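You operate a simulated robot arm through the tools that you are given. There is no shell and no other tool. Be economical: measure what you need, move in short steps, check, and stop when the job is done.

You run a simulated robot arm. Do the job below in one go: nothing can be reset, and whatever is moved stays where it is left.

Task
Press the pink dough ball into a thin chapati.
Fine: ball in the middle of the lower plate; leave lever and plate up so that it shows.

The check looks at the end state, three seconds after you hand in, the way a careful person would. Anything else that was tipped, shoved, dropped, spilled or broken makes it a failure.

Robot
A 7-joint arm with a two-finger parallel gripper, fixed in place. Base frame: the origin is at the foot of the arm, x ahead of it, y to its left, z up; the work surface is at about z = 0. Lengths are in mm, angles in degrees, forces in N, time in s.
With the tool pointing down near the work surface it reaches from about 240 to 620 mm from the base axis. Its first joint turns from -66.0 to 66.0 degrees. Payload 2.6 kg.
The tool frame sits at the grasp point between the pads (the TCP): z along the fingers, y along the line on which they close. The tips reach 30 mm beyond it. Largest opening 94 mm; finger width 28, thickness 10; the body of the gripper, 50 by 96 mm, starts 55 mm behind the TCP.
Orientation is that of the tool frame in the base frame, as a unit quaternion [w, x, y, z]. With the fingers straight down and closing along the base's y, the tool's x points along the base's -x, its y along +y and its z along -z.

Tools
- The arm moves only by the tool nudge_tool. Its argument "steps" is a list of rows, each an object of numbers (a shift or turn left out is 0, a gripper value left out holds the last): "tx", "ty", "tz": the shift along the base's x, y, z in mm; "rx", "ry", "rz": the turn, a rotation vector about the base's x, y, z in degrees; "fingers": the closure, from 0 (fully open) to 1 (shut). In form: [{"tx": .., "ty": .., "tz": .., "rx": .., "ry": .., "rz": .., "fingers": ..}, ...]. A call has 1 to 8 rows; each row is the pose to reach, as a shift and turn from the pose commanded when the call began. A row lasts 0.2 s, in which the tool goes at most 50 mm and 8.6 degrees; a call with a longer step from one row to the next is refused whole, and so is a gripper value outside its range. Where a pose cannot be reached the arm comes as near as it can. A force on the tool above 90 N (or 10 N above the force at the start of the call, whichever is more), or a blocked arm, ends the call early, and 0.2 s more pass. The fingers move at their own pace (about 72 mm/s each) and stop on an object; they squeeze with about 30 N. The grip force told is the motor's: it shows also when the fingers shut on nothing. Time passes only in rows, and 0.2 s behind the last, so rows that repeat a pose let the fingers close. It gives the time, the measured TCP pose, the force on the tool (base axes), the opening and the grip force at its end, in the units of the frame above (readings bear some noise), with the torque about the TCP (base axes, N m) and any sound that the robot's microphone picked up.
- Cameras (640 x 400 px; columns grow to the right, rows downward): "scene" is fixed at [48.1, 441.9, 567.5]; the picture's right is [-0.65, -0.76, 0.00], its down [-0.40, 0.34, -0.85] and it looks along [0.65, -0.55, -0.52] (base axes); focal length 283 px, centre (320, 200). "wrist" rides on the gripper at [76, 14, -102] in the tool frame; the picture's right is [-0.18, 0.98, 0.00], its down [-0.75, -0.14, -0.64] and it looks along [-0.63, -0.12, 0.77] (tool axes); focal length 243 px, centre (320, 200). There is no depth. A picture from a camera that has moved, and an enlarged one, comes with that camera's place and axes in the base frame and with its lens.
- snapshot(camera): a new picture of that camera. The clock stands still meanwhile.
- enlarge(camera, box): a new picture of the part [left, top, right, bottom] of that camera's present view, enlarged. The clock stands still meanwhile.
- finish_job(): hands the job in; it is judged then, once.

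Go step by step. Nothing tells you positions but the pictures and the camera data: compare them with the known pose of the tool, close in by small moves and look again before you grip or let go. The budget is 120 turns and 64 pictures, counting those below and the enlarged ones. Unless the task says otherwise, let go and move clear before handing in, and close with one line.

The tools are called by a JSON object that holds its "method" and its "body". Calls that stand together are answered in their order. nudge_tool: Moves the arm, as the interface text tells. Its arguments: {"type":"object","properties":{"steps":{"type":"array","items":{"type":"object","properties":{"tx":{"type":"number"},"ty":{"type":"number"},"tz":{"type":"number"},"rx":{"type":"number"},"ry":{"type":"number"},"rz":{"type":"number"},"fingers":{"type":"number"}}}}},"required":["steps"]} The other tools are called the same way: snapshot (camera) takes a picture; enlarge (camera, box) takes an enlarged picture of a part of a camera's view; finish_job () hands the job in.

At the start:

```text
time: 0.0
tcp_pos: [295.9, 235.1, 389.8]
tcp_rot: [0.0, 0.0, 1.0, 0.0]
contact_force: [-0.3, 1.2, -0.3]
torque: [-0.01, 0.0, -0.01]
opening: 93.9
grip_force: 0.1
```

scene: 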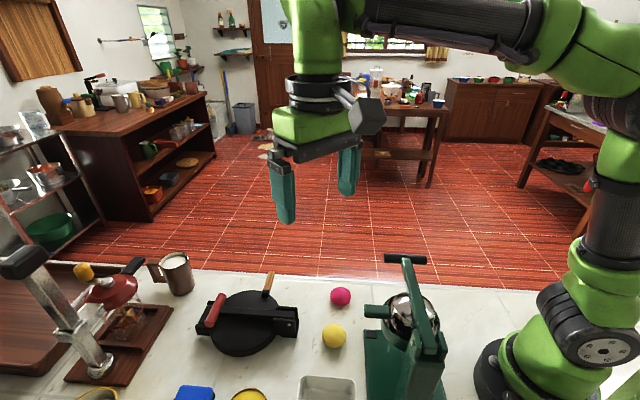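
wrist: 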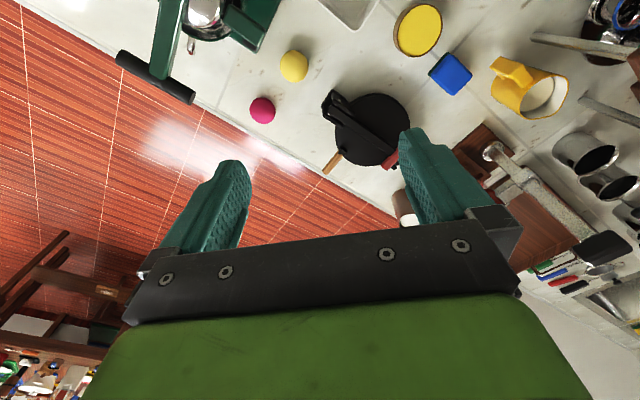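

I see a pink ball, a yellow ball and a black round press with a red handle and a wooden handle. I'll look closer before moving.

{"method": "enlarge", "body": {"camera": "scene", "box": [180, 250, 380, 375]}}

{"method": "enlarge", "body": {"camera": "wrist", "box": [220, 40, 460, 190]}}

```text
3.20 times, centred on (280, 312) of scene
camera zoom: at [48.1, 441.9, 567.5], right [-0.65, -0.76, 0.0], down [-0.4, 0.34, -0.85], along [0.65, -0.55, -0.52], focal length 907 px, centre (448, -160)
```

zoom: 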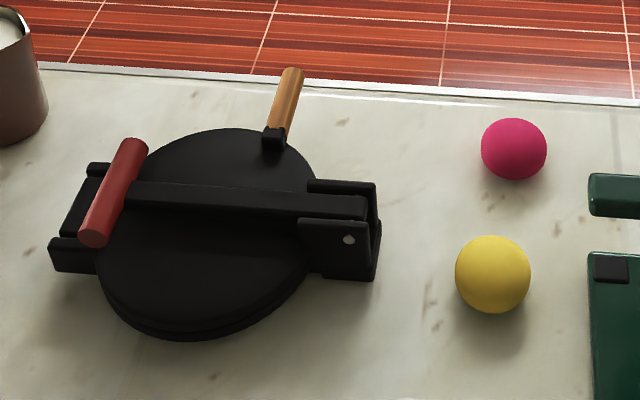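

```text
2.67 times, centred on (340, 115) of wrist
camera zoom: at [217.8, 250.2, 491.5], right [0.18, 0.98, 0.0], down [0.75, -0.14, 0.64], along [0.63, -0.12, -0.77], focal length 647 px, centre (267, 427)
```

zoom: 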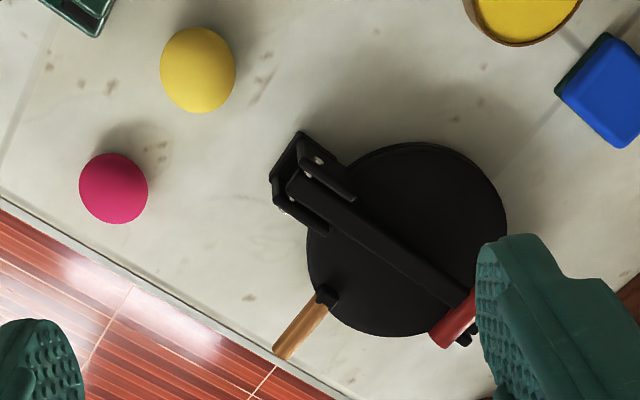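

The press has a lever (red grip) hinged at the bracket near (372,252), and its plate centre is near (434,317). The red grip is near (493,358), the pink ball near (362,111) and the yellow one near (298,191). I'll move above the red grip, with the fingers closing along the lever's direction.

{"method": "nudge_tool", "body": {"steps": [{"tx": 28, "ty": 18, "tz": -20, "rz": -7.8}, {"tx": 56, "ty": 36, "tz": -40, "rz": -15.6}, {"tx": 84, "ty": 54, "tz": -60, "rz": -23.4}, {"tx": 112, "ty": 72, "tz": -80, "rz": -31.2}, {"tx": 140, "ty": 88, "tz": -100, "rz": -39}, {"tx": 168, "ty": 105, "tz": -120, "rz": -46}, {"tx": 190, "ty": 118, "tz": -140, "rz": -46}]}}

{"method": "snapshot", "body": {"camera": "wrist"}}

{"method": "snapshot", "body": {"camera": "scene"}}

```text
time: 1.6
tcp_pos: [457.0, 356.0, 245.1]
tcp_rot: [0.0, 0.392, 0.92, 0.001]
contact_force: [1.2, -1.0, 0.5]
torque: [0.01, 0.02, 0.0]
opening: 93.7
grip_force: 0.0
out of reach, approached as far as the arm can: row 6, 7
```

```text
59 pictures are left
camera wrist: at [411.4, 420.2, 347.9], right [0.84, 0.55, 0.0], down [0.42, -0.64, 0.64], along [0.35, -0.54, -0.77], focal length 243 px, centre (320, 200)
```

wrist: 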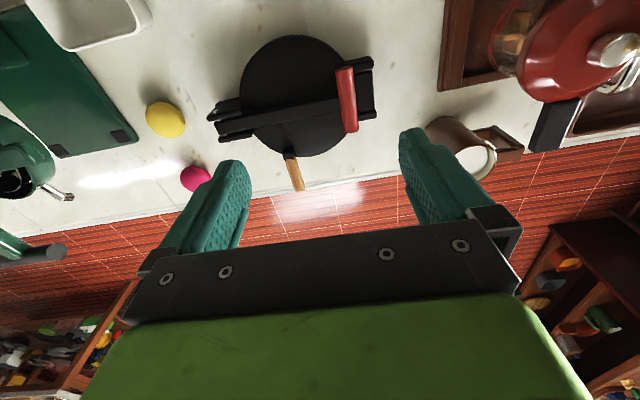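

```text
58 pictures are left
```

scene: 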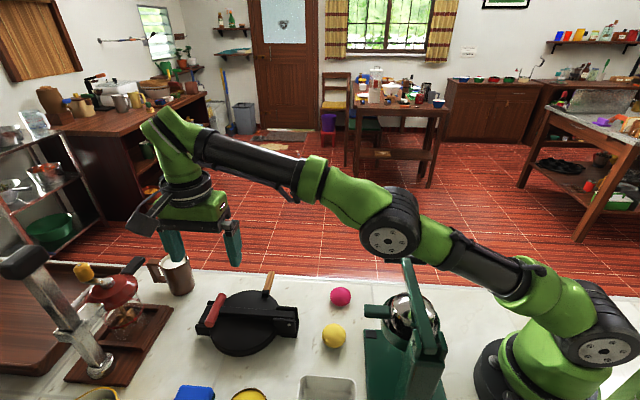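

The arm hits its reach limit here, and it should reach further when lower. I'll enlarge the view to measure the press.

{"method": "enlarge", "body": {"camera": "wrist", "box": [190, 20, 414, 160]}}

```text
2.86 times, centred on (302, 90) of wrist
camera zoom: at [411.4, 420.2, 347.9], right [0.84, 0.55, 0.0], down [0.42, -0.64, 0.64], along [0.35, -0.54, -0.77], focal length 693 px, centre (371, 514)
```

zoom: 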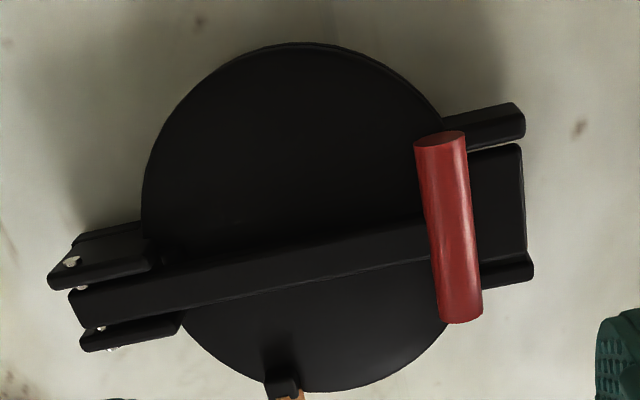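

The red grip's centre is about (487,360,60), and both cameras agree. The pivot is near (377,246,45), and the lever bar passes under the middle of the grip. I'll take the grip on its +y side, off the bar, so I descend partly and see how the commanded pose behaves.

{"method": "nudge_tool", "body": {"steps": [{"tx": -9, "ty": 12, "tz": -35, "fingers": 0.4}, {"tx": -18, "ty": 25, "tz": -70, "rz": 2}, {"tx": -18, "ty": 25, "tz": -100, "rz": 2}]}}

{"method": "snapshot", "body": {"camera": "wrist"}}

{"method": "snapshot", "body": {"camera": "scene"}}

```text
time: 2.4
tcp_pos: [437.5, 381.8, 144.7]
tcp_rot: [0.0, 0.375, 0.927, 0.001]
contact_force: [0.5, 0.1, 1.0]
torque: [-0.01, 0.02, 0.02]
opening: 56.5
grip_force: 0.0
```

```text
56 pictures are left
camera wrist: at [390.7, 443.6, 246.6], right [0.82, 0.58, 0.0], down [0.44, -0.63, 0.64], along [0.37, -0.52, -0.77], focal length 243 px, centre (320, 200)
```

wrist: 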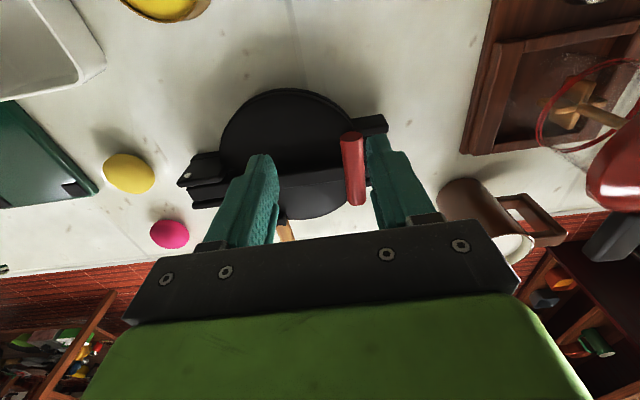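

```text
55 pictures are left
```

scene: 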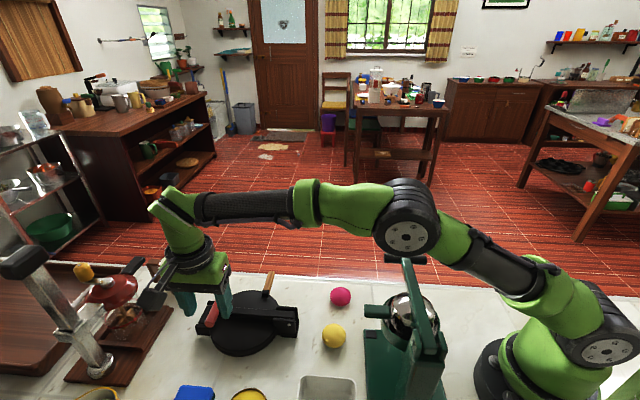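

The command follows the measured pose, and yaw is right. I'll shift to above the grip's +y half and check.

{"method": "nudge_tool", "body": {"steps": [{"tx": 0, "ty": 0, "tz": -15}, {"tx": 30.5, "ty": -3.3, "tz": -30}, {"tx": 30.5, "ty": -3.3, "tz": -40}]}}

{"method": "snapshot", "body": {"camera": "wrist"}}

{"method": "enlarge", "body": {"camera": "scene", "box": [140, 230, 340, 355]}}

```text
time: 3.2
tcp_pos: [468.1, 376.4, 103.0]
tcp_rot: [0.0, 0.375, 0.927, 0.0]
contact_force: [0.1, -0.8, 0.5]
torque: [0.02, 0.01, -0.01]
opening: 56.3
grip_force: 0.0
```

```text
54 pictures are left
camera wrist: at [422.1, 439.7, 206.7], right [0.82, 0.58, 0.0], down [0.44, -0.63, 0.64], along [0.37, -0.52, -0.77], focal length 243 px, centre (320, 200)
```

wrist: 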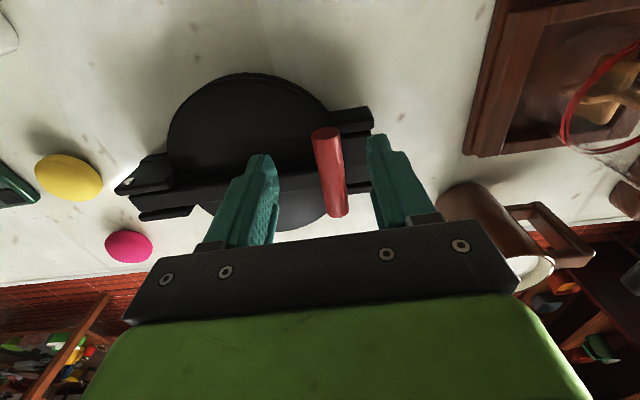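

```text
3.20 times, centred on (240, 292) of scene
camera zoom: at [48.2, 441.9, 567.5], right [-0.65, -0.76, 0.0], down [-0.4, 0.34, -0.85], along [0.65, -0.55, -0.52], focal length 907 px, centre (576, -96)
```

zoom: 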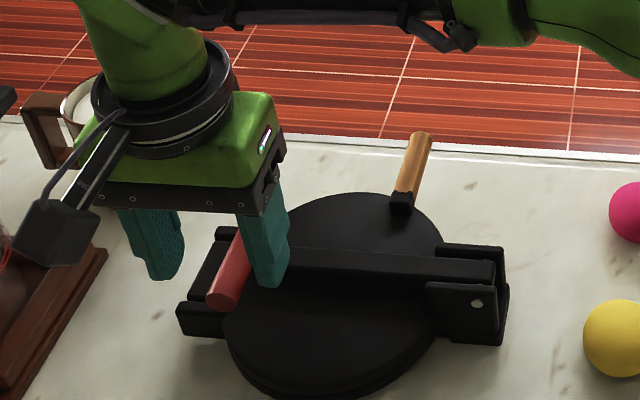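

The lineup is good, needing about 4 mm more toward +y. I'll descend to put the grip between the pads and close.

{"method": "nudge_tool", "body": {"steps": [{"tx": 0, "ty": 4.5, "tz": -5}, {"tx": 0, "ty": 4.5, "tz": -20}, {"tx": 0, "ty": 4.5, "tz": -31}, {"tx": 0, "ty": 4.5, "tz": -31, "fingers": 0.9}, {"tx": 0, "ty": 4.5, "tz": -31, "fingers": 0.9}]}}

{"method": "enlarge", "body": {"camera": "scene", "box": [140, 230, 340, 355]}}

```text
time: 4.4
tcp_pos: [467.9, 381.4, 75.0]
tcp_rot: [0.002, 0.374, 0.927, 0.003]
contact_force: [13.6, 14.1, -1.1]
torque: [0.33, -0.4, -0.29]
opening: 19.8
grip_force: 40.1
```

```text
3.20 times, centred on (240, 292) of scene
camera zoom: at [48.2, 441.9, 567.5], right [-0.65, -0.76, 0.0], down [-0.4, 0.34, -0.85], along [0.65, -0.55, -0.52], focal length 907 px, centre (576, -96)
```

zoom: 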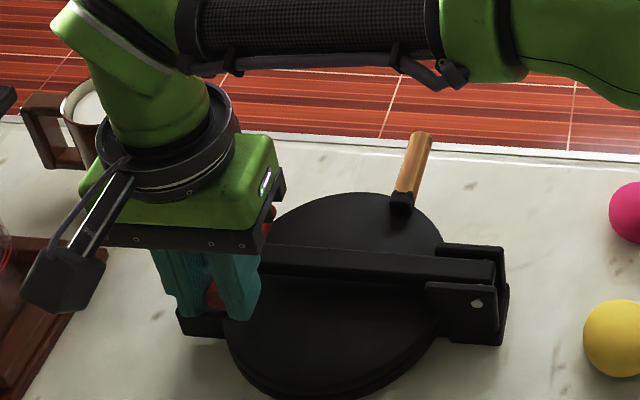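

I have the red grip, 20 mm thick. I'll swing the lever up along its arc about the pivot, starting with the first 30°.

{"method": "nudge_tool", "body": {"steps": [{"tx": -0.5, "ty": -0.5, "tz": 14}, {"tx": -2.8, "ty": -2.9, "tz": 28}, {"tx": -6, "ty": -6.3, "tz": 41}, {"tx": -9.5, "ty": -9.9, "tz": 54}, {"tx": -14, "ty": -14.6, "tz": 67}, {"tx": -19.4, "ty": -20.2, "tz": 79}]}}

{"method": "enlarge", "body": {"camera": "scene", "box": [140, 230, 340, 355]}}

```text
time: 5.8
tcp_pos: [450.9, 364.0, 158.2]
tcp_rot: [0.005, 0.371, 0.929, 0.009]
contact_force: [22.2, 33.5, 21.8]
torque: [1.09, -0.77, -0.32]
opening: 19.6
grip_force: 44.7
```

```text
3.20 times, centred on (240, 292) of scene
camera zoom: at [48.0, 441.8, 567.5], right [-0.65, -0.76, 0.0], down [-0.4, 0.34, -0.85], along [0.65, -0.55, -0.52], focal length 907 px, centre (576, -96)
```

zoom: 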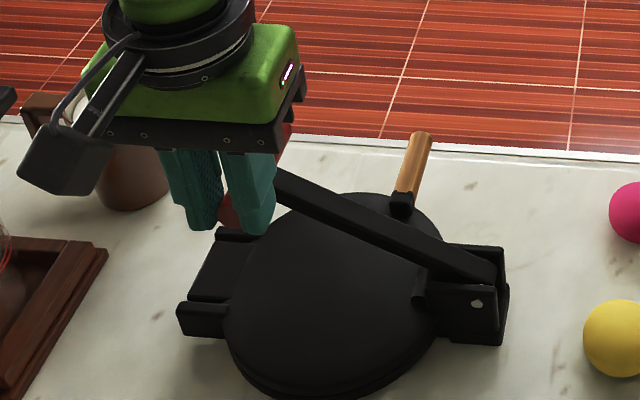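

The lever is swinging up well. The force shows my arc is slightly tight, so I'll use a slightly larger radius and go on.

{"method": "nudge_tool", "body": {"steps": [{"tx": -3.5, "ty": -3.6, "tz": 15}, {"tx": -9.7, "ty": -10.1, "tz": 26.4}, {"tx": -16.6, "ty": -17.3, "tz": 36.9}, {"tx": -24, "ty": -25, "tz": 46.5}, {"tx": -32, "ty": -33.5, "tz": 55}, {"tx": -40.6, "ty": -42.3, "tz": 62.7}]}}

{"method": "enlarge", "body": {"camera": "scene", "box": [140, 200, 380, 350]}}

```text
time: 7.2
tcp_pos: [406.6, 318.9, 213.4]
tcp_rot: [-0.003, 0.374, 0.927, -0.002]
contact_force: [-9.4, 7.7, -5.1]
torque: [0.52, 0.26, -0.42]
opening: 19.4
grip_force: 44.4
```

```text
2.67 times, centred on (260, 275) of scene
camera zoom: at [48.1, 441.9, 567.4], right [-0.65, -0.76, 0.0], down [-0.4, 0.34, -0.85], along [0.65, -0.55, -0.52], focal length 756 px, centre (480, 0)
```

zoom: 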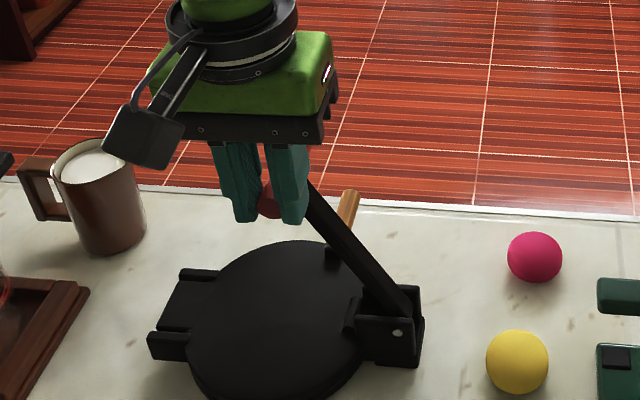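

Forces are small now. I'll carry on to just past vertical.

{"method": "nudge_tool", "body": {"steps": [{"tx": -9, "ty": -9.4, "tz": 6.5}, {"tx": -18.3, "ty": -19, "tz": 11.8}, {"tx": -27.8, "ty": -29, "tz": 15.9}, {"tx": -37.6, "ty": -39.2, "tz": 18.8}, {"tx": -47.5, "ty": -49.6, "tz": 20.4}, {"tx": -57.5, "ty": -60, "tz": 20.8}, {"tx": -67.5, "ty": -70.5, "tz": 19.9}]}}

{"method": "enlarge", "body": {"camera": "scene", "box": [160, 150, 400, 350]}}

```text
time: 8.8
tcp_pos: [339.1, 248.8, 234.8]
tcp_rot: [-0.003, 0.374, 0.927, 0.001]
contact_force: [-12.3, 16.6, -19.3]
torque: [0.61, 0.33, -0.5]
opening: 19.6
grip_force: 45.1
```

```text
2.00 times, centred on (280, 250) of scene
camera zoom: at [48.2, 442.0, 567.4], right [-0.65, -0.76, 0.0], down [-0.4, 0.34, -0.85], along [0.65, -0.55, -0.52], focal length 567 px, centre (400, 100)
```

zoom: 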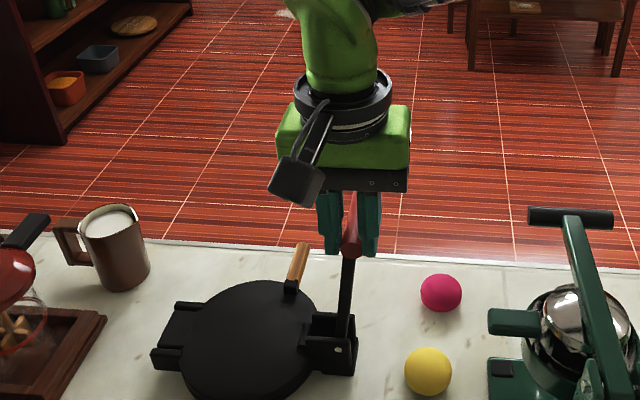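

The lever is about vertical. I'll go on past vertical, watching for a stop.

{"method": "nudge_tool", "body": {"steps": [{"tx": -10, "ty": -10.3, "tz": -4}, {"tx": -19.6, "ty": -20.4, "tz": -8}, {"tx": -29, "ty": -30, "tz": -13}]}}

{"method": "enlarge", "body": {"camera": "scene", "box": [160, 150, 400, 350]}}

```text
time: 9.6
tcp_pos: [324.1, 233.9, 231.6]
tcp_rot: [0.013, 0.364, 0.931, 0.022]
contact_force: [18.5, 18.7, -10.7]
torque: [0.64, -0.56, -0.78]
opening: 20.0
grip_force: 45.1
stopped in row 3: the force on the tool passed its limit at 97 N (the readings are from after the stop); the commanded pose is now the measured one
```

```text
2.00 times, centred on (280, 250) of scene
camera zoom: at [48.3, 441.9, 567.4], right [-0.65, -0.76, 0.0], down [-0.4, 0.34, -0.85], along [0.65, -0.55, -0.52], focal length 567 px, centre (400, 100)
```

zoom: 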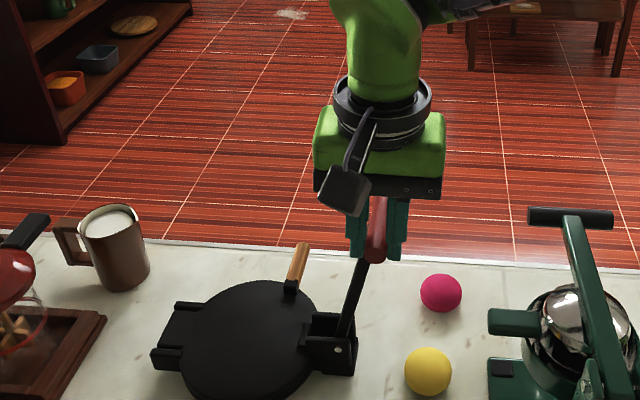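

The lever has met its stop past vertical, and the press hasn't moved. I'll let go and lift clear.

{"method": "nudge_tool", "body": {"steps": [{"tx": 2, "ty": 2, "tz": 0}, {"tx": 2, "ty": 2, "tz": 0, "fingers": 0.5}, {"tx": 2, "ty": 2, "tz": 0, "fingers": 0.5}, {"tx": 2, "ty": 2, "tz": 30}, {"tx": 2, "ty": 2, "tz": 70}, {"tx": 20, "ty": 20, "tz": 100}]}}

{"method": "snapshot", "body": {"camera": "scene"}}

{"method": "snapshot", "body": {"camera": "wrist"}}

```text
time: 10.9
tcp_pos: [343.9, 251.6, 331.8]
tcp_rot: [0.012, 0.366, 0.93, 0.02]
contact_force: [0.4, 0.3, 0.3]
torque: [0.01, 0.0, 0.0]
opening: 46.9
grip_force: 0.0
```

```text
47 pictures are left
```

scene: 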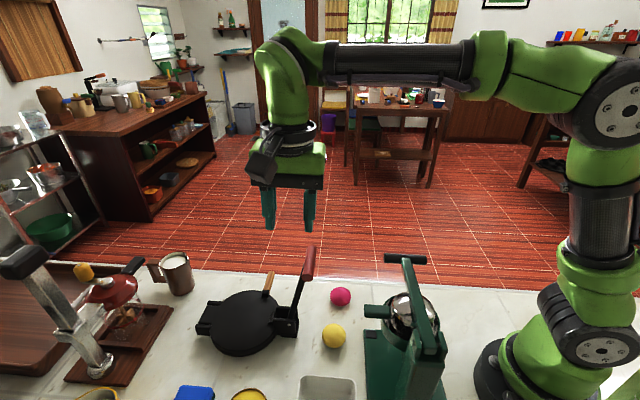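

```text
46 pictures are left
camera wrist: at [292.9, 310.6, 434.6], right [0.8, 0.59, 0.05], down [0.43, -0.63, 0.64], along [0.41, -0.49, -0.77], focal length 243 px, centre (320, 200)
```

wrist: 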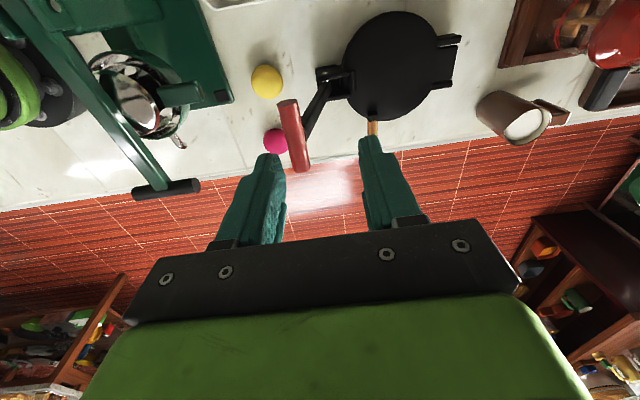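

The lever stays up, leaning on its stop. Next is the plate's wooden handle, so I'll enlarge it in both views.

{"method": "enlarge", "body": {"camera": "scene", "box": [190, 235, 350, 365]}}

{"method": "enlarge", "body": {"camera": "wrist", "box": [300, 0, 480, 150]}}

```text
3.08 times, centred on (270, 300) of scene
camera zoom: at [48.1, 441.9, 567.5], right [-0.65, -0.76, 0.0], down [-0.4, 0.34, -0.85], along [0.65, -0.55, -0.52], focal length 872 px, centre (474, -108)
```

zoom: 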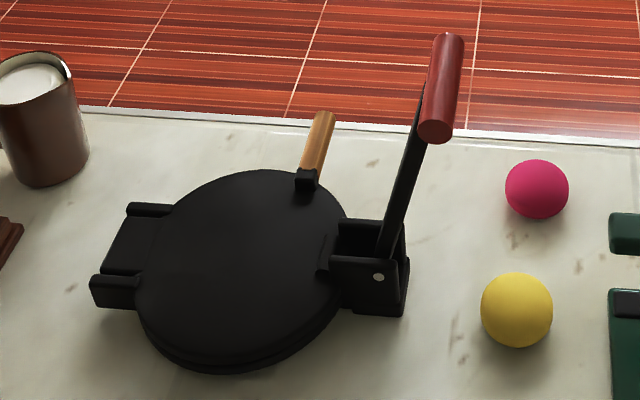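

```text
2.67 times, centred on (390, 75) of wrist
camera zoom: at [292.9, 310.6, 434.6], right [0.8, 0.59, 0.05], down [0.43, -0.63, 0.64], along [0.41, -0.49, -0.77], focal length 647 px, centre (133, 533)
```

zoom: 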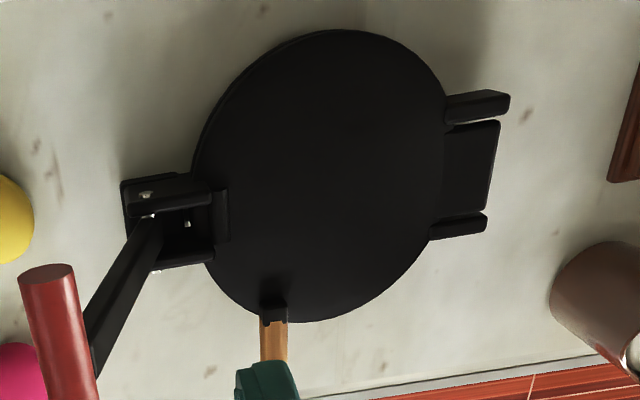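

The plate is hinged on the same bracket, with its wooden handle parallel to the hinge at about (492,227). I'll straighten the tool and move above that handle for a closer look.

{"method": "nudge_tool", "body": {"steps": [{"tx": 40, "ty": -5, "tz": 0, "rx": -0.5, "ry": 0.7, "rz": -0.3}, {"tx": 80, "ty": -10, "tz": -20, "rx": -1.0, "ry": 1.4, "rz": -0.7}, {"tx": 115, "ty": -16, "tz": -55, "rx": -1.6, "ry": 2.1, "rz": -1.1}, {"tx": 135, "ty": -16, "tz": -95, "rx": -1.6, "ry": 2.1, "rz": -1.1}, {"tx": 140, "ty": -16, "tz": -140, "rx": -1.6, "ry": 2.1, "rz": -1.1}, {"tx": 140, "ty": -16, "tz": -180, "rx": -1.6, "ry": 2.1, "rz": -1.1}]}}

{"method": "snapshot", "body": {"camera": "wrist"}}

{"method": "enlarge", "body": {"camera": "scene", "box": [190, 195, 350, 325]}}

```text
time: 12.3
tcp_pos: [485.1, 235.5, 151.1]
tcp_rot: [0.0, 0.374, 0.927, 0.0]
contact_force: [0.5, 0.4, -0.4]
torque: [0.0, 0.04, 0.02]
opening: 47.0
grip_force: 0.1
```

```text
43 pictures are left
camera wrist: at [437.9, 298.9, 253.1], right [0.82, 0.58, 0.0], down [0.44, -0.63, 0.64], along [0.37, -0.52, -0.77], focal length 243 px, centre (320, 200)
```

wrist: 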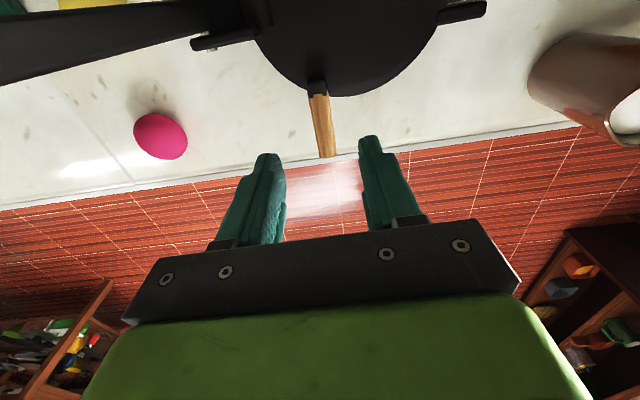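

```text
3.08 times, centred on (270, 260) of scene
camera zoom: at [48.1, 441.9, 567.5], right [-0.65, -0.76, 0.0], down [-0.4, 0.34, -0.85], along [0.65, -0.55, -0.52], focal length 872 px, centre (474, 15)
```

zoom: 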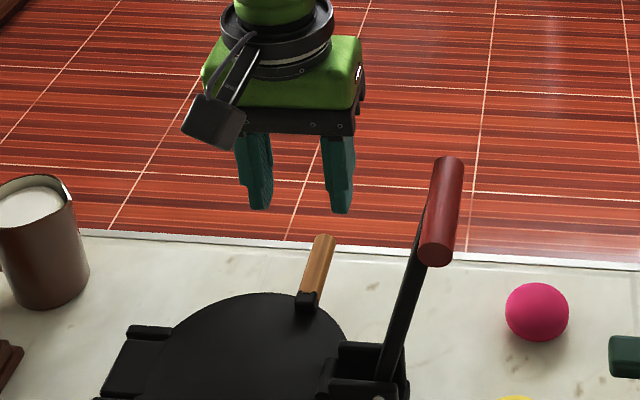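

The wooden handle's axis is near (494,226,46), along (0.69,-0.72). When the plate is upright the camera could touch it, so I'll tilt the tool 20° outward and grip nearer the handle's outer end.

{"method": "nudge_tool", "body": {"steps": [{"tx": 7, "ty": -7, "tz": 0, "rx": 4.6, "ry": 4.8}, {"tx": 14, "ty": -14, "tz": -15, "rx": 9.2, "ry": 9.6}, {"tx": 20.4, "ty": -21.8, "tz": -35, "rx": 13.8, "ry": 14.4}, {"tx": 20.4, "ty": -21.8, "tz": -50, "rx": 13.8, "ry": 14.4}]}}

{"method": "snapshot", "body": {"camera": "wrist"}}

{"method": "enlarge", "body": {"camera": "scene", "box": [190, 195, 350, 325]}}

```text
time: 13.3
tcp_pos: [503.7, 214.3, 100.9]
tcp_rot: [-0.162, 0.368, 0.913, 0.065]
contact_force: [0.0, -0.1, 0.0]
torque: [-0.01, 0.03, -0.01]
opening: 47.3
grip_force: 0.1
```

```text
41 pictures are left
camera wrist: at [485.7, 250.0, 223.5], right [0.81, 0.59, -0.06], down [0.57, -0.75, 0.34], along [0.16, -0.31, -0.94], focal length 243 px, centre (320, 200)
```

wrist: 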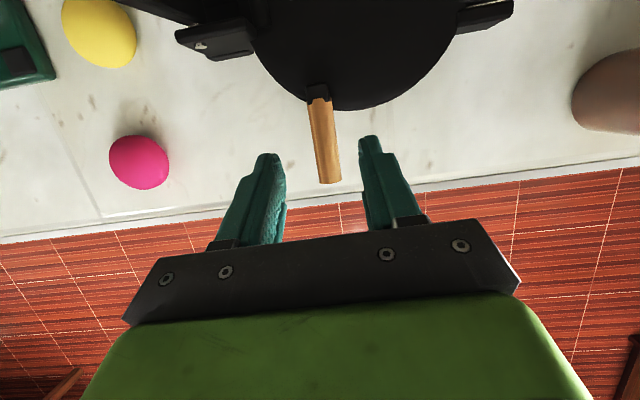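

```text
3.08 times, centred on (270, 260) of scene
camera zoom: at [48.2, 441.9, 567.5], right [-0.65, -0.76, 0.0], down [-0.4, 0.34, -0.85], along [0.65, -0.55, -0.52], focal length 872 px, centre (474, 15)
```

zoom: 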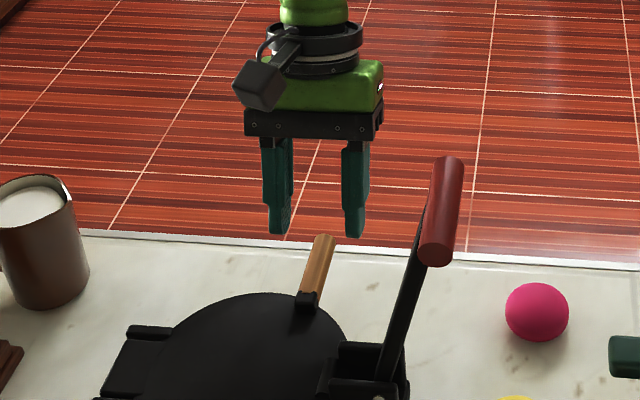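

The handle position agrees (outer end about (513,207)). I'll descend and grip.

{"method": "nudge_tool", "body": {"steps": [{"tx": 1, "ty": 0, "tz": -20}, {"tx": 1, "ty": 0, "tz": -40}, {"tx": 1, "ty": 0, "tz": -45}, {"tx": 1, "ty": 0, "tz": -45, "fingers": 0.95}, {"tx": 1, "ty": 0, "tz": -45}, {"tx": 1, "ty": 0, "tz": -45}]}}

{"method": "enlarge", "body": {"camera": "scene", "box": [190, 195, 350, 325]}}

```text
time: 14.8
tcp_pos: [504.6, 215.5, 57.7]
tcp_rot: [-0.16, 0.369, 0.913, 0.067]
contact_force: [23.8, 19.8, -9.9]
torque: [-0.46, -0.89, -1.65]
opening: 17.8
grip_force: 45.1
```

```text
3.08 times, centred on (270, 260) of scene
camera zoom: at [48.2, 441.9, 567.4], right [-0.65, -0.76, 0.0], down [-0.4, 0.34, -0.85], along [0.65, -0.55, -0.52], focal length 872 px, centre (474, 15)
```

zoom: 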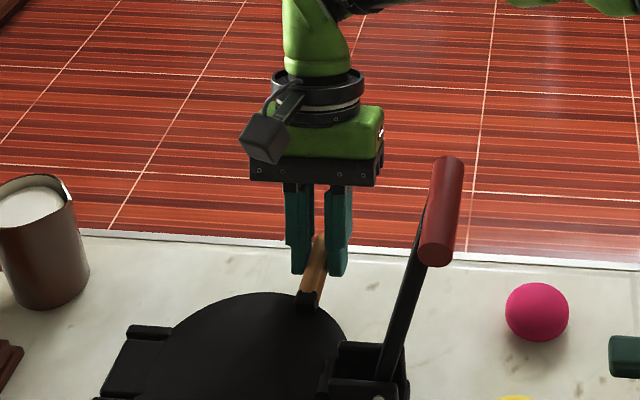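

Gripped, 17.8 mm thick. I'll lift the plate a little first to find its hinge radius.

{"method": "nudge_tool", "body": {"steps": [{"tx": 1.5, "ty": 1.5, "tz": 4}, {"tx": 1.0, "ty": 1.0, "tz": 10}, {"tx": 0, "ty": 0, "tz": 16}, {"tx": -2, "ty": -2.1, "tz": 22}]}}

{"method": "enlarge", "body": {"camera": "scene", "box": [180, 210, 380, 360]}}

```text
time: 15.8
tcp_pos: [508.5, 219.2, 79.1]
tcp_rot: [-0.152, 0.365, 0.916, 0.076]
contact_force: [3.9, 4.2, -4.5]
torque: [-0.17, -0.47, -1.59]
opening: 18.2
grip_force: 44.7
stopped in row 4: the force on the tool passed its limit at 96 N (the readings are from after the stop); the commanded pose is now the measured one
```

```text
2.67 times, centred on (280, 285) of scene
camera zoom: at [48.1, 441.8, 567.4], right [-0.65, -0.76, 0.0], down [-0.4, 0.34, -0.85], along [0.65, -0.55, -0.52], focal length 756 px, centre (427, -27)
```

zoom: 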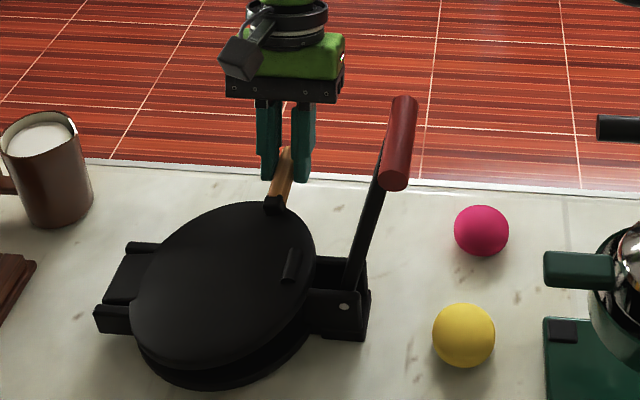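

The plate is lifting about the bracket side. I'll continue in small steps and follow the forces.

{"method": "nudge_tool", "body": {"steps": [{"tx": 0, "ty": 0, "tz": 4}, {"tx": -0.7, "ty": -0.7, "tz": 8}, {"tx": -2, "ty": -2, "tz": 12}]}}

```text
time: 16.6
tcp_pos: [504.7, 212.7, 91.8]
tcp_rot: [-0.153, 0.364, 0.916, 0.072]
contact_force: [0.5, -1.9, 0.1]
torque: [0.17, 0.0, -0.04]
opening: 4.6
grip_force: 0.0
```

The opening fell to 4.6 mm, so the handle slipped out. I'll look.

{"method": "enlarge", "body": {"camera": "scene", "box": [180, 210, 380, 360]}}

{"method": "snapshot", "body": {"camera": "wrist"}}

```text
2.67 times, centred on (280, 285) of scene
camera zoom: at [48.1, 441.8, 567.5], right [-0.65, -0.76, 0.0], down [-0.4, 0.34, -0.85], along [0.65, -0.55, -0.52], focal length 756 px, centre (427, -27)
```

zoom: 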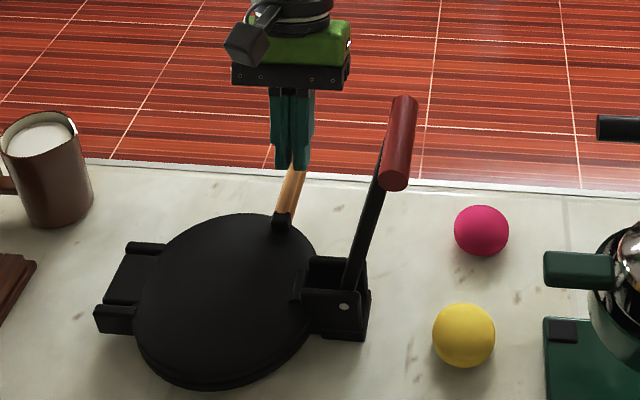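

```text
36 pictures are left
camera wrist: at [484.3, 247.3, 213.7], right [0.8, 0.59, -0.04], down [0.57, -0.74, 0.35], along [0.18, -0.31, -0.94], focal length 243 px, centre (320, 200)
```

wrist: 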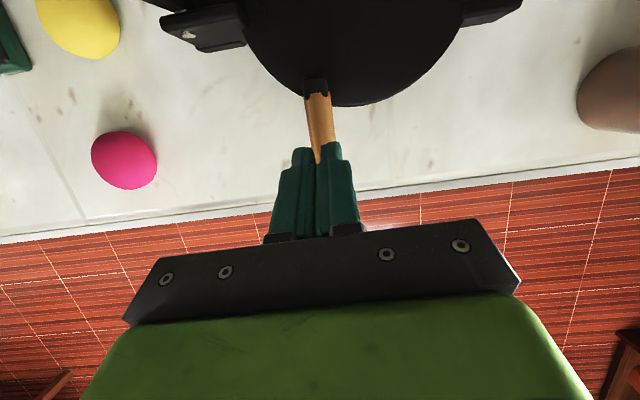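

The plate dropped back to where it was. Before retrying I need to understand how the plate is hinged.

{"method": "enlarge", "body": {"camera": "scene", "box": [255, 265, 335, 345]}}

{"method": "enlarge", "body": {"camera": "wrist", "box": [140, 0, 480, 110]}}

```text
5.00 times, centred on (295, 305) of scene
camera zoom: at [48.1, 441.8, 567.5], right [-0.65, -0.76, 0.0], down [-0.4, 0.34, -0.85], along [0.65, -0.55, -0.52], focal length 1417 px, centre (445, -325)
```

zoom: 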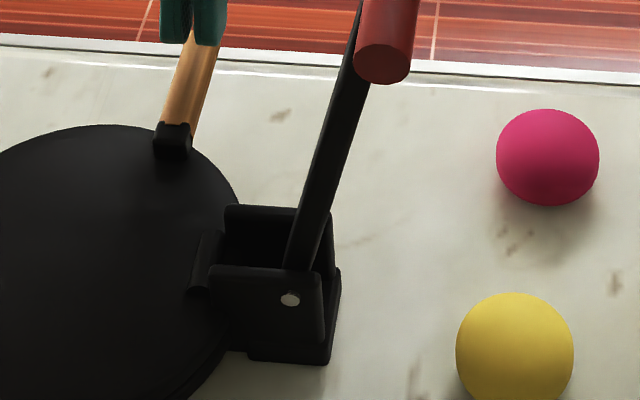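

```text
1.88 times, centred on (310, 55) of wrist
camera zoom: at [484.3, 247.3, 213.7], right [0.8, 0.59, -0.04], down [0.57, -0.74, 0.35], along [0.18, -0.31, -0.94], focal length 457 px, centre (339, 473)
```

zoom: 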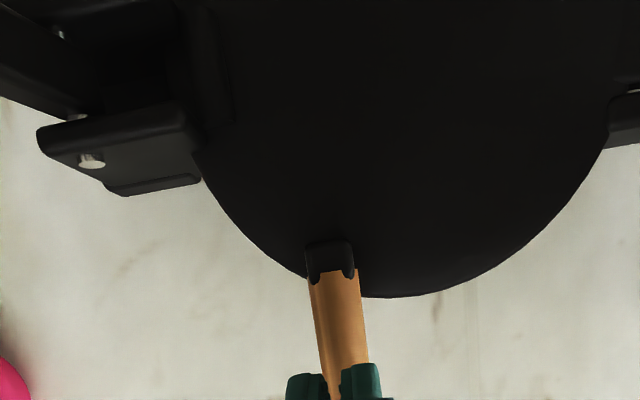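

The plate turns about the same pin as the lever (about D=437 mm along the lever axis, z≈50), and my inward arc pulled it out of the fingers. I'll re-grip deeper on the handle, with the yaw matched better.

{"method": "nudge_tool", "body": {"steps": [{"tx": 0, "ty": 0, "tz": 15, "fingers": 0.5}, {"tx": 0, "ty": 4, "tz": 15, "rz": -2.3, "ry": 1.3, "rx": -0.4, "fingers": 0.5}, {"tx": 0.5, "ty": 7, "tz": -10, "rz": -2.3, "ry": 1.3, "rx": -0.4}, {"tx": 0.5, "ty": 7, "tz": -28, "rz": -2.3, "ry": 1.3, "rx": -0.4}, {"tx": 0.5, "ty": 7, "tz": -41, "rz": -2.3, "ry": 1.3, "rx": -0.4}]}}

{"method": "snapshot", "body": {"camera": "wrist"}}

```text
time: 17.8
tcp_pos: [505.6, 224.4, 50.5]
tcp_rot: [-0.161, 0.383, 0.907, 0.071]
contact_force: [0.1, -1.4, -0.7]
torque: [0.0, 0.02, -0.01]
opening: 47.2
grip_force: 0.1
```

```text
33 pictures are left
camera wrist: at [488.6, 259.3, 172.7], right [0.83, 0.56, -0.06], down [0.55, -0.77, 0.34], along [0.15, -0.31, -0.94], focal length 243 px, centre (320, 200)
```

wrist: 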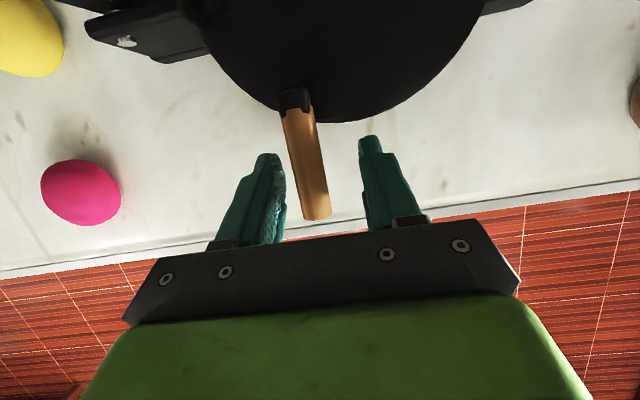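

The handle sits about 4 mm toward -d of centre and the yaw matches. I'll correct and close.

{"method": "nudge_tool", "body": {"steps": [{"tx": -2.8, "ty": -2.9, "tz": 0}, {"tx": -2.8, "ty": -2.9, "tz": 0, "fingers": 1}, {"tx": -2.8, "ty": -2.9, "tz": 0}, {"tx": -2.8, "ty": -2.9, "tz": 0}]}}

```text
time: 18.8
tcp_pos: [502.3, 220.6, 50.0]
tcp_rot: [-0.161, 0.385, 0.906, 0.068]
contact_force: [-29.6, -18.6, 14.8]
torque: [-0.37, -0.05, -0.25]
opening: 19.7
grip_force: 45.0
```

The force asks for about 3 mm toward -d. I'll relax that and lift slowly while reading forces.

{"method": "nudge_tool", "body": {"steps": [{"tx": -2.2, "ty": -1.8, "tz": 1}, {"tx": -2.2, "ty": -1.8, "tz": 5}, {"tx": -2.2, "ty": -1.8, "tz": 10}]}}

```text
time: 19.6
tcp_pos: [501.7, 220.4, 60.5]
tcp_rot: [-0.158, 0.381, 0.908, 0.073]
contact_force: [20.4, 6.9, -9.5]
torque: [0.2, 0.18, 1.08]
opening: 17.9
grip_force: 45.4
```

The handle moves slightly outward as it rises, so the hinge is higher than the handle. I'll follow that arc.

{"method": "nudge_tool", "body": {"steps": [{"tx": 1.4, "ty": 1.4, "tz": 2}, {"tx": 1.5, "ty": 1.5, "tz": 7}, {"tx": 1.3, "ty": 1.3, "tz": 13}]}}

{"method": "enlarge", "body": {"camera": "scene", "box": [180, 210, 380, 360]}}

```text
time: 20.4
tcp_pos: [504.2, 221.6, 73.5]
tcp_rot: [-0.156, 0.381, 0.908, 0.074]
contact_force: [39.3, 19.9, -18.0]
torque: [0.62, 0.1, 0.7]
opening: 17.8
grip_force: 45.1
```

```text
2.67 times, centred on (280, 285) of scene
camera zoom: at [48.3, 441.9, 567.4], right [-0.65, -0.76, 0.0], down [-0.4, 0.34, -0.85], along [0.65, -0.55, -0.52], focal length 756 px, centre (427, -27)
```

zoom: 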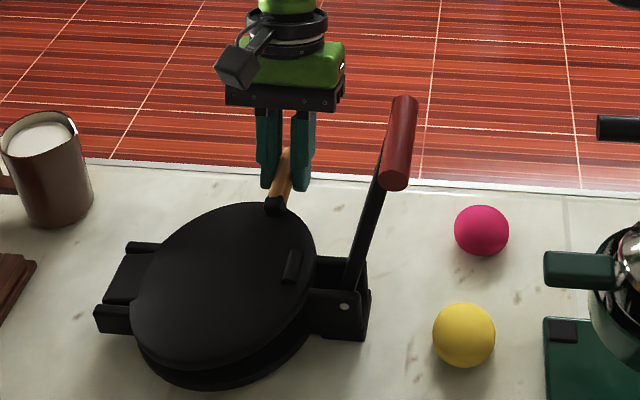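

I had the geometry wrong. The lug side near the bracket rises most, so the plate is hinged at its far end, by the rails. The handle therefore swings up and outward about D≈621, z≈20, R≈118. I'll follow that arc, leaning the gripper back for reach.

{"method": "nudge_tool", "body": {"steps": [{"tx": 3.5, "ty": 3.6, "tz": 1}, {"tx": 5, "ty": 5.2, "tz": 5, "rx": 1.4, "ry": -1.4}, {"tx": 7.1, "ty": 7.4, "tz": 9.8, "rx": 2.9, "ry": -2.8}, {"tx": 11, "ty": 11.5, "tz": 18.4, "rx": 5, "ry": -4.8}]}}

{"method": "enlarge", "body": {"camera": "scene", "box": [180, 210, 380, 360]}}

```text
time: 21.4
tcp_pos: [509.5, 224.8, 91.3]
tcp_rot: [-0.146, 0.375, 0.908, 0.116]
contact_force: [-10.6, -7.3, 3.3]
torque: [-0.44, -0.39, 1.36]
opening: 18.0
grip_force: 45.2
stopped in row 4: the force on the tool passed its limit at 91 N (the readings are from after the stop); the commanded pose is now the measured one
```

```text
2.67 times, centred on (280, 285) of scene
camera zoom: at [48.1, 441.9, 567.5], right [-0.65, -0.76, 0.0], down [-0.4, 0.34, -0.85], along [0.65, -0.55, -0.52], focal length 756 px, centre (427, -27)
```

zoom: 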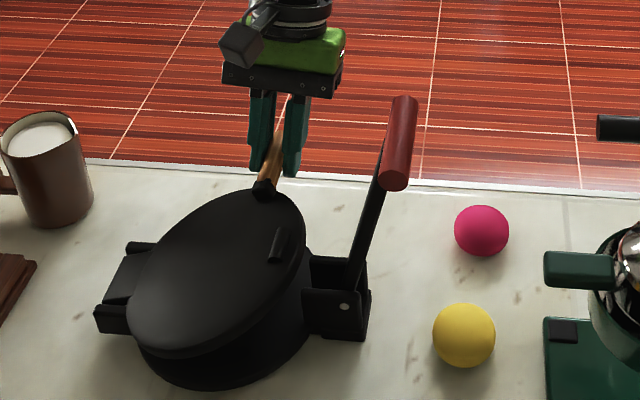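

That confirms the hinge at the far end. The fitted arc is R≈125 about D≈631, and the last step outran it, so I'll continue more slowly.

{"method": "nudge_tool", "body": {"steps": [{"tx": 0, "ty": 0.2, "tz": 2}, {"tx": 1.2, "ty": 1.4, "tz": 5.5}, {"tx": 2.6, "ty": 2.8, "tz": 9.1}, {"tx": 4.3, "ty": 4.6, "tz": 13.8}, {"tx": 6.3, "ty": 6.6, "tz": 18.5}]}}

```text
time: 22.6
tcp_pos: [516.4, 232.9, 108.7]
tcp_rot: [-0.145, 0.376, 0.908, 0.117]
contact_force: [0.5, -4.1, -5.0]
torque: [0.27, 0.62, 1.44]
opening: 17.9
grip_force: 44.6
```

Forces are low, so the arc is right. I'll continue and lean the gripper back gradually.

{"method": "nudge_tool", "body": {"steps": [{"tx": 2.1, "ty": 2.2, "tz": 4.5, "rx": 1.4, "ry": -1.4}, {"tx": 4.3, "ty": 4.5, "tz": 8.9, "rx": 2.9, "ry": -2.8}, {"tx": 6.8, "ty": 7.1, "tz": 13.1, "rx": 4.3, "ry": -4.1}, {"tx": 9.2, "ty": 9.6, "tz": 17.2, "rx": 5.8, "ry": -5.5}, {"tx": 11.9, "ty": 12.4, "tz": 21.1, "rx": 7.2, "ry": -6.9}, {"tx": 14.6, "ty": 15.3, "tz": 24.8, "rx": 8.6, "ry": -8.3}]}}

{"method": "enlarge", "body": {"camera": "scene", "box": [180, 210, 380, 360]}}

```text
time: 24.0
tcp_pos: [530.2, 248.2, 135.3]
tcp_rot: [-0.106, 0.356, 0.904, 0.212]
contact_force: [1.1, -8.8, -2.0]
torque: [-0.52, -0.06, 1.37]
opening: 17.9
grip_force: 44.8
```

```text
2.67 times, centred on (280, 285) of scene
camera zoom: at [48.2, 441.9, 567.4], right [-0.65, -0.76, 0.0], down [-0.4, 0.34, -0.85], along [0.65, -0.55, -0.52], focal length 756 px, centre (427, -27)
```

zoom: 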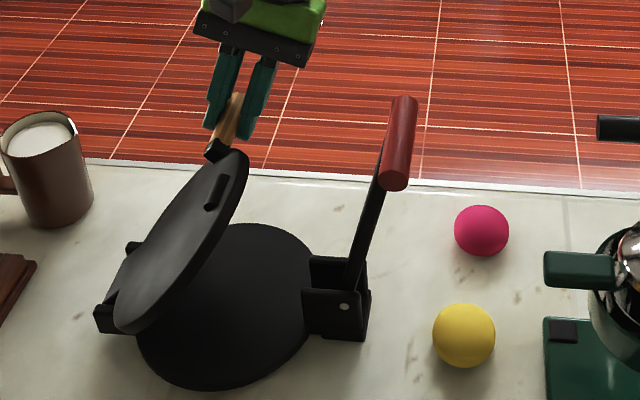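

Plate is about 45° open with low forces. I'll continue on the arc, leaning back further for reach.

{"method": "nudge_tool", "body": {"steps": [{"tx": 3.3, "ty": 3.4, "tz": 4, "rx": 2.2, "ry": -2.1}, {"tx": 6.5, "ty": 6.8, "tz": 7.8, "rx": 4.3, "ry": -4.1}, {"tx": 9.7, "ty": 10.2, "tz": 11.2, "rx": 6.5, "ry": -6.2}, {"tx": 13, "ty": 13.5, "tz": 14.3, "rx": 8.6, "ry": -8.3}, {"tx": 16.4, "ty": 17.1, "tz": 17.3, "rx": 10.8, "ry": -10.4}, {"tx": 19.8, "ty": 20.7, "tz": 19.9, "rx": 13, "ry": -12.4}]}}

{"method": "snapshot", "body": {"camera": "scene"}}

```text
time: 25.4
tcp_pos: [550.2, 268.0, 154.9]
tcp_rot: [-0.049, 0.316, 0.881, 0.348]
contact_force: [5.2, -6.1, -7.0]
torque: [-0.95, -0.5, 1.04]
opening: 18.2
grip_force: 44.8
```

```text
29 pictures are left
```

scene: 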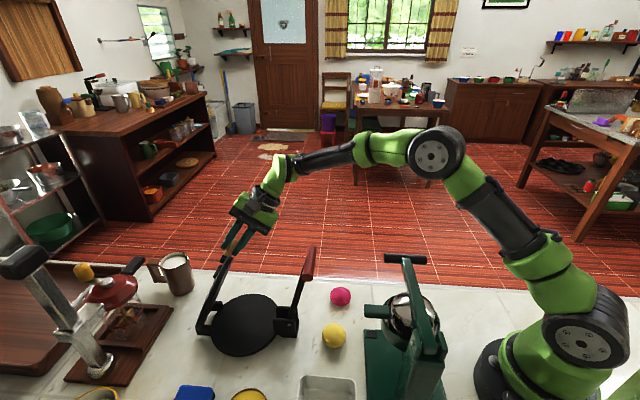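

Going well, at around 60° with reach to spare. I'll continue toward upright.

{"method": "nudge_tool", "body": {"steps": [{"tx": 7.2, "ty": 7.5, "tz": 4.7, "rx": 2.2, "ry": -2.1}, {"tx": 14.6, "ty": 15.2, "tz": 8.5, "rx": 4.3, "ry": -4.1}, {"tx": 22.1, "ty": 23.1, "tz": 11.3, "rx": 6.5, "ry": -6.2}, {"tx": 29.9, "ty": 31.2, "tz": 13.2, "rx": 8.6, "ry": -8.3}, {"tx": 37.7, "ty": 39.4, "tz": 14.1, "rx": 10.8, "ry": -10.4}]}}

{"method": "enlarge", "body": {"camera": "scene", "box": [150, 180, 370, 360]}}

```text
time: 26.6
tcp_pos: [588.1, 305.6, 160.4]
tcp_rot: [0.002, 0.279, 0.848, 0.45]
contact_force: [-1.0, -7.6, -32.7]
torque: [-1.62, -0.51, 0.31]
opening: 18.2
grip_force: 45.1
```

```text
2.22 times, centred on (260, 270) of scene
camera zoom: at [48.4, 442.0, 567.3], right [-0.65, -0.76, 0.0], down [-0.4, 0.34, -0.85], along [0.65, -0.55, -0.52], focal length 630 px, centre (453, 44)
```

zoom: 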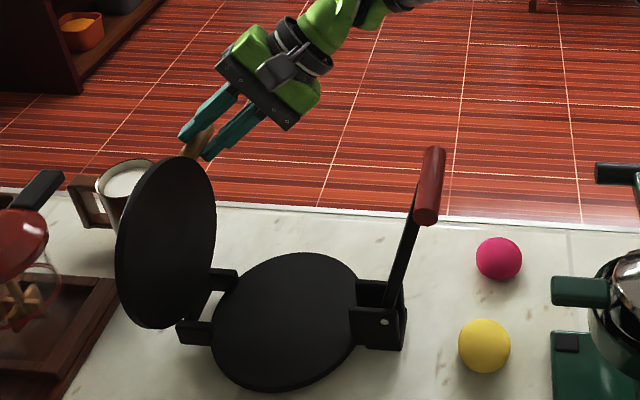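

Plate looks upright. I'll ease past vertical until I feel its stop.

{"method": "nudge_tool", "body": {"steps": [{"tx": 3, "ty": 3, "tz": -3}, {"tx": 9, "ty": 9.5, "tz": -5}, {"tx": 15, "ty": 15.6, "tz": -8}, {"tx": 20, "ty": 21, "tz": -11}]}}

{"method": "enlarge", "body": {"camera": "scene", "box": [150, 180, 370, 360]}}

```text
time: 27.6
tcp_pos: [607.2, 324.6, 147.8]
tcp_rot: [-0.001, 0.28, 0.849, 0.448]
contact_force: [-41.8, -43.9, -20.0]
torque: [-1.24, 0.02, 1.55]
opening: 18.4
grip_force: 46.0
```

```text
2.22 times, centred on (260, 270) of scene
camera zoom: at [48.2, 441.9, 567.4], right [-0.65, -0.76, 0.0], down [-0.4, 0.34, -0.85], along [0.65, -0.55, -0.52], focal length 630 px, centre (453, 44)
```

zoom: 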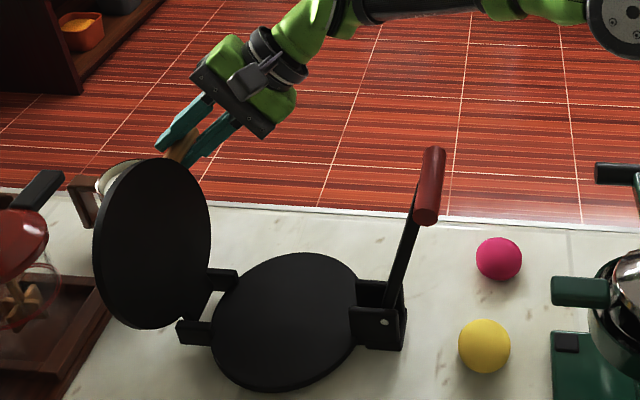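

It has reached its stop, past vertical. I'll relax, open, and draw back along the finger axis.

{"method": "nudge_tool", "body": {"steps": [{"tx": -3, "ty": -3, "tz": 0}, {"tx": -3, "ty": -3, "tz": 0, "fingers": 0.6}, {"tx": -3, "ty": -3, "tz": 0}, {"tx": -10, "ty": -26, "tz": 18}, {"tx": -18, "ty": -49, "tz": 36}, {"tx": -28, "ty": -79, "tz": 60}]}}

{"method": "snapshot", "body": {"camera": "scene"}}

```text
time: 29.0
tcp_pos: [579.8, 249.9, 219.5]
tcp_rot: [0.002, 0.278, 0.844, 0.459]
contact_force: [0.5, 0.4, -0.7]
torque: [-0.02, 0.02, -0.04]
opening: 37.8
grip_force: 0.0
```

```text
26 pictures are left
```

scene: 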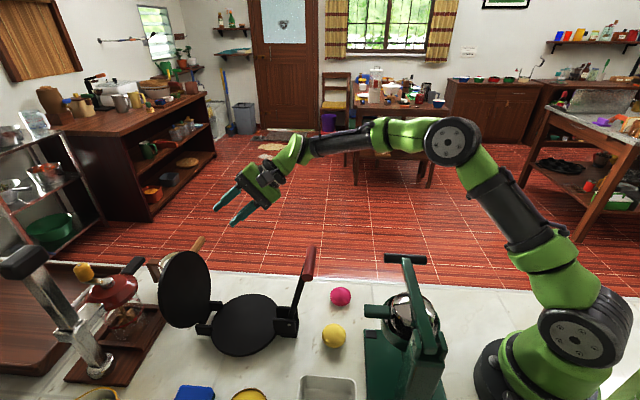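

Both lever and plate stay up. Now for the pink ball at about (362,111): I'll swing upright again and move above it.

{"method": "nudge_tool", "body": {"steps": [{"tx": -31, "ty": -20, "tz": 6, "rx": -7.2, "ry": 2.9, "rz": -1}, {"tx": -62, "ty": -40, "tz": 12, "rx": -14.4, "ry": 5.9, "rz": -2}, {"tx": -93, "ty": -60, "tz": 18, "rx": -21.7, "ry": 8.8, "rz": -3}, {"tx": -124, "ty": -80, "tz": 24, "rx": -28.9, "ry": 11.7, "rz": -4}, {"tx": -155, "ty": -100, "tz": 30, "rx": -36.1, "ry": 14.6, "rz": -5}, {"tx": -187, "ty": -120, "tz": 30, "rx": -43.4, "ry": 17.6, "rz": -6}, {"tx": -218, "ty": -138, "tz": 25, "rx": -50.6, "ry": 20.5, "rz": -7}]}}

{"method": "snapshot", "body": {"camera": "wrist"}}

{"method": "snapshot", "body": {"camera": "scene"}}

```text
time: 30.6
tcp_pos: [361.6, 111.2, 241.8]
tcp_rot: [0.001, 0.374, 0.928, -0.001]
contact_force: [0.7, -0.4, 0.1]
torque: [0.04, -0.02, 0.01]
opening: 37.8
grip_force: 0.0
```

```text
25 pictures are left
camera wrist: at [315.3, 175.0, 345.3], right [0.81, 0.58, 0.0], down [0.44, -0.62, 0.65], along [0.37, -0.53, -0.76], focal length 243 px, centre (320, 200)
```

wrist: 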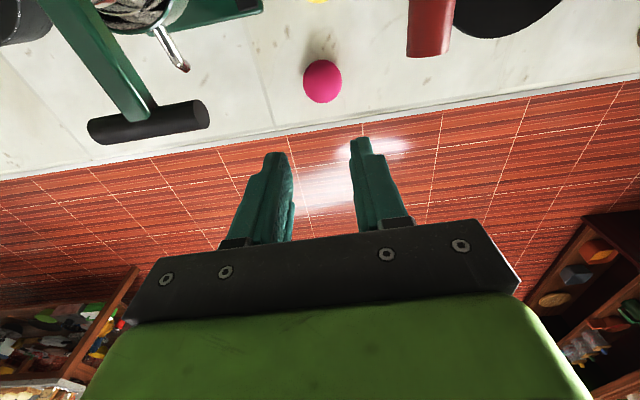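

```text
24 pictures are left
```

scene: 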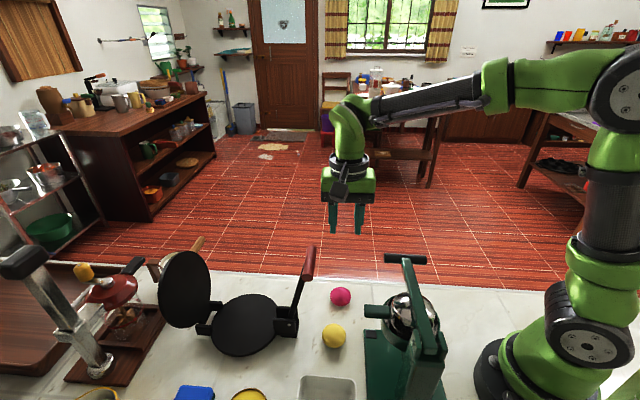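

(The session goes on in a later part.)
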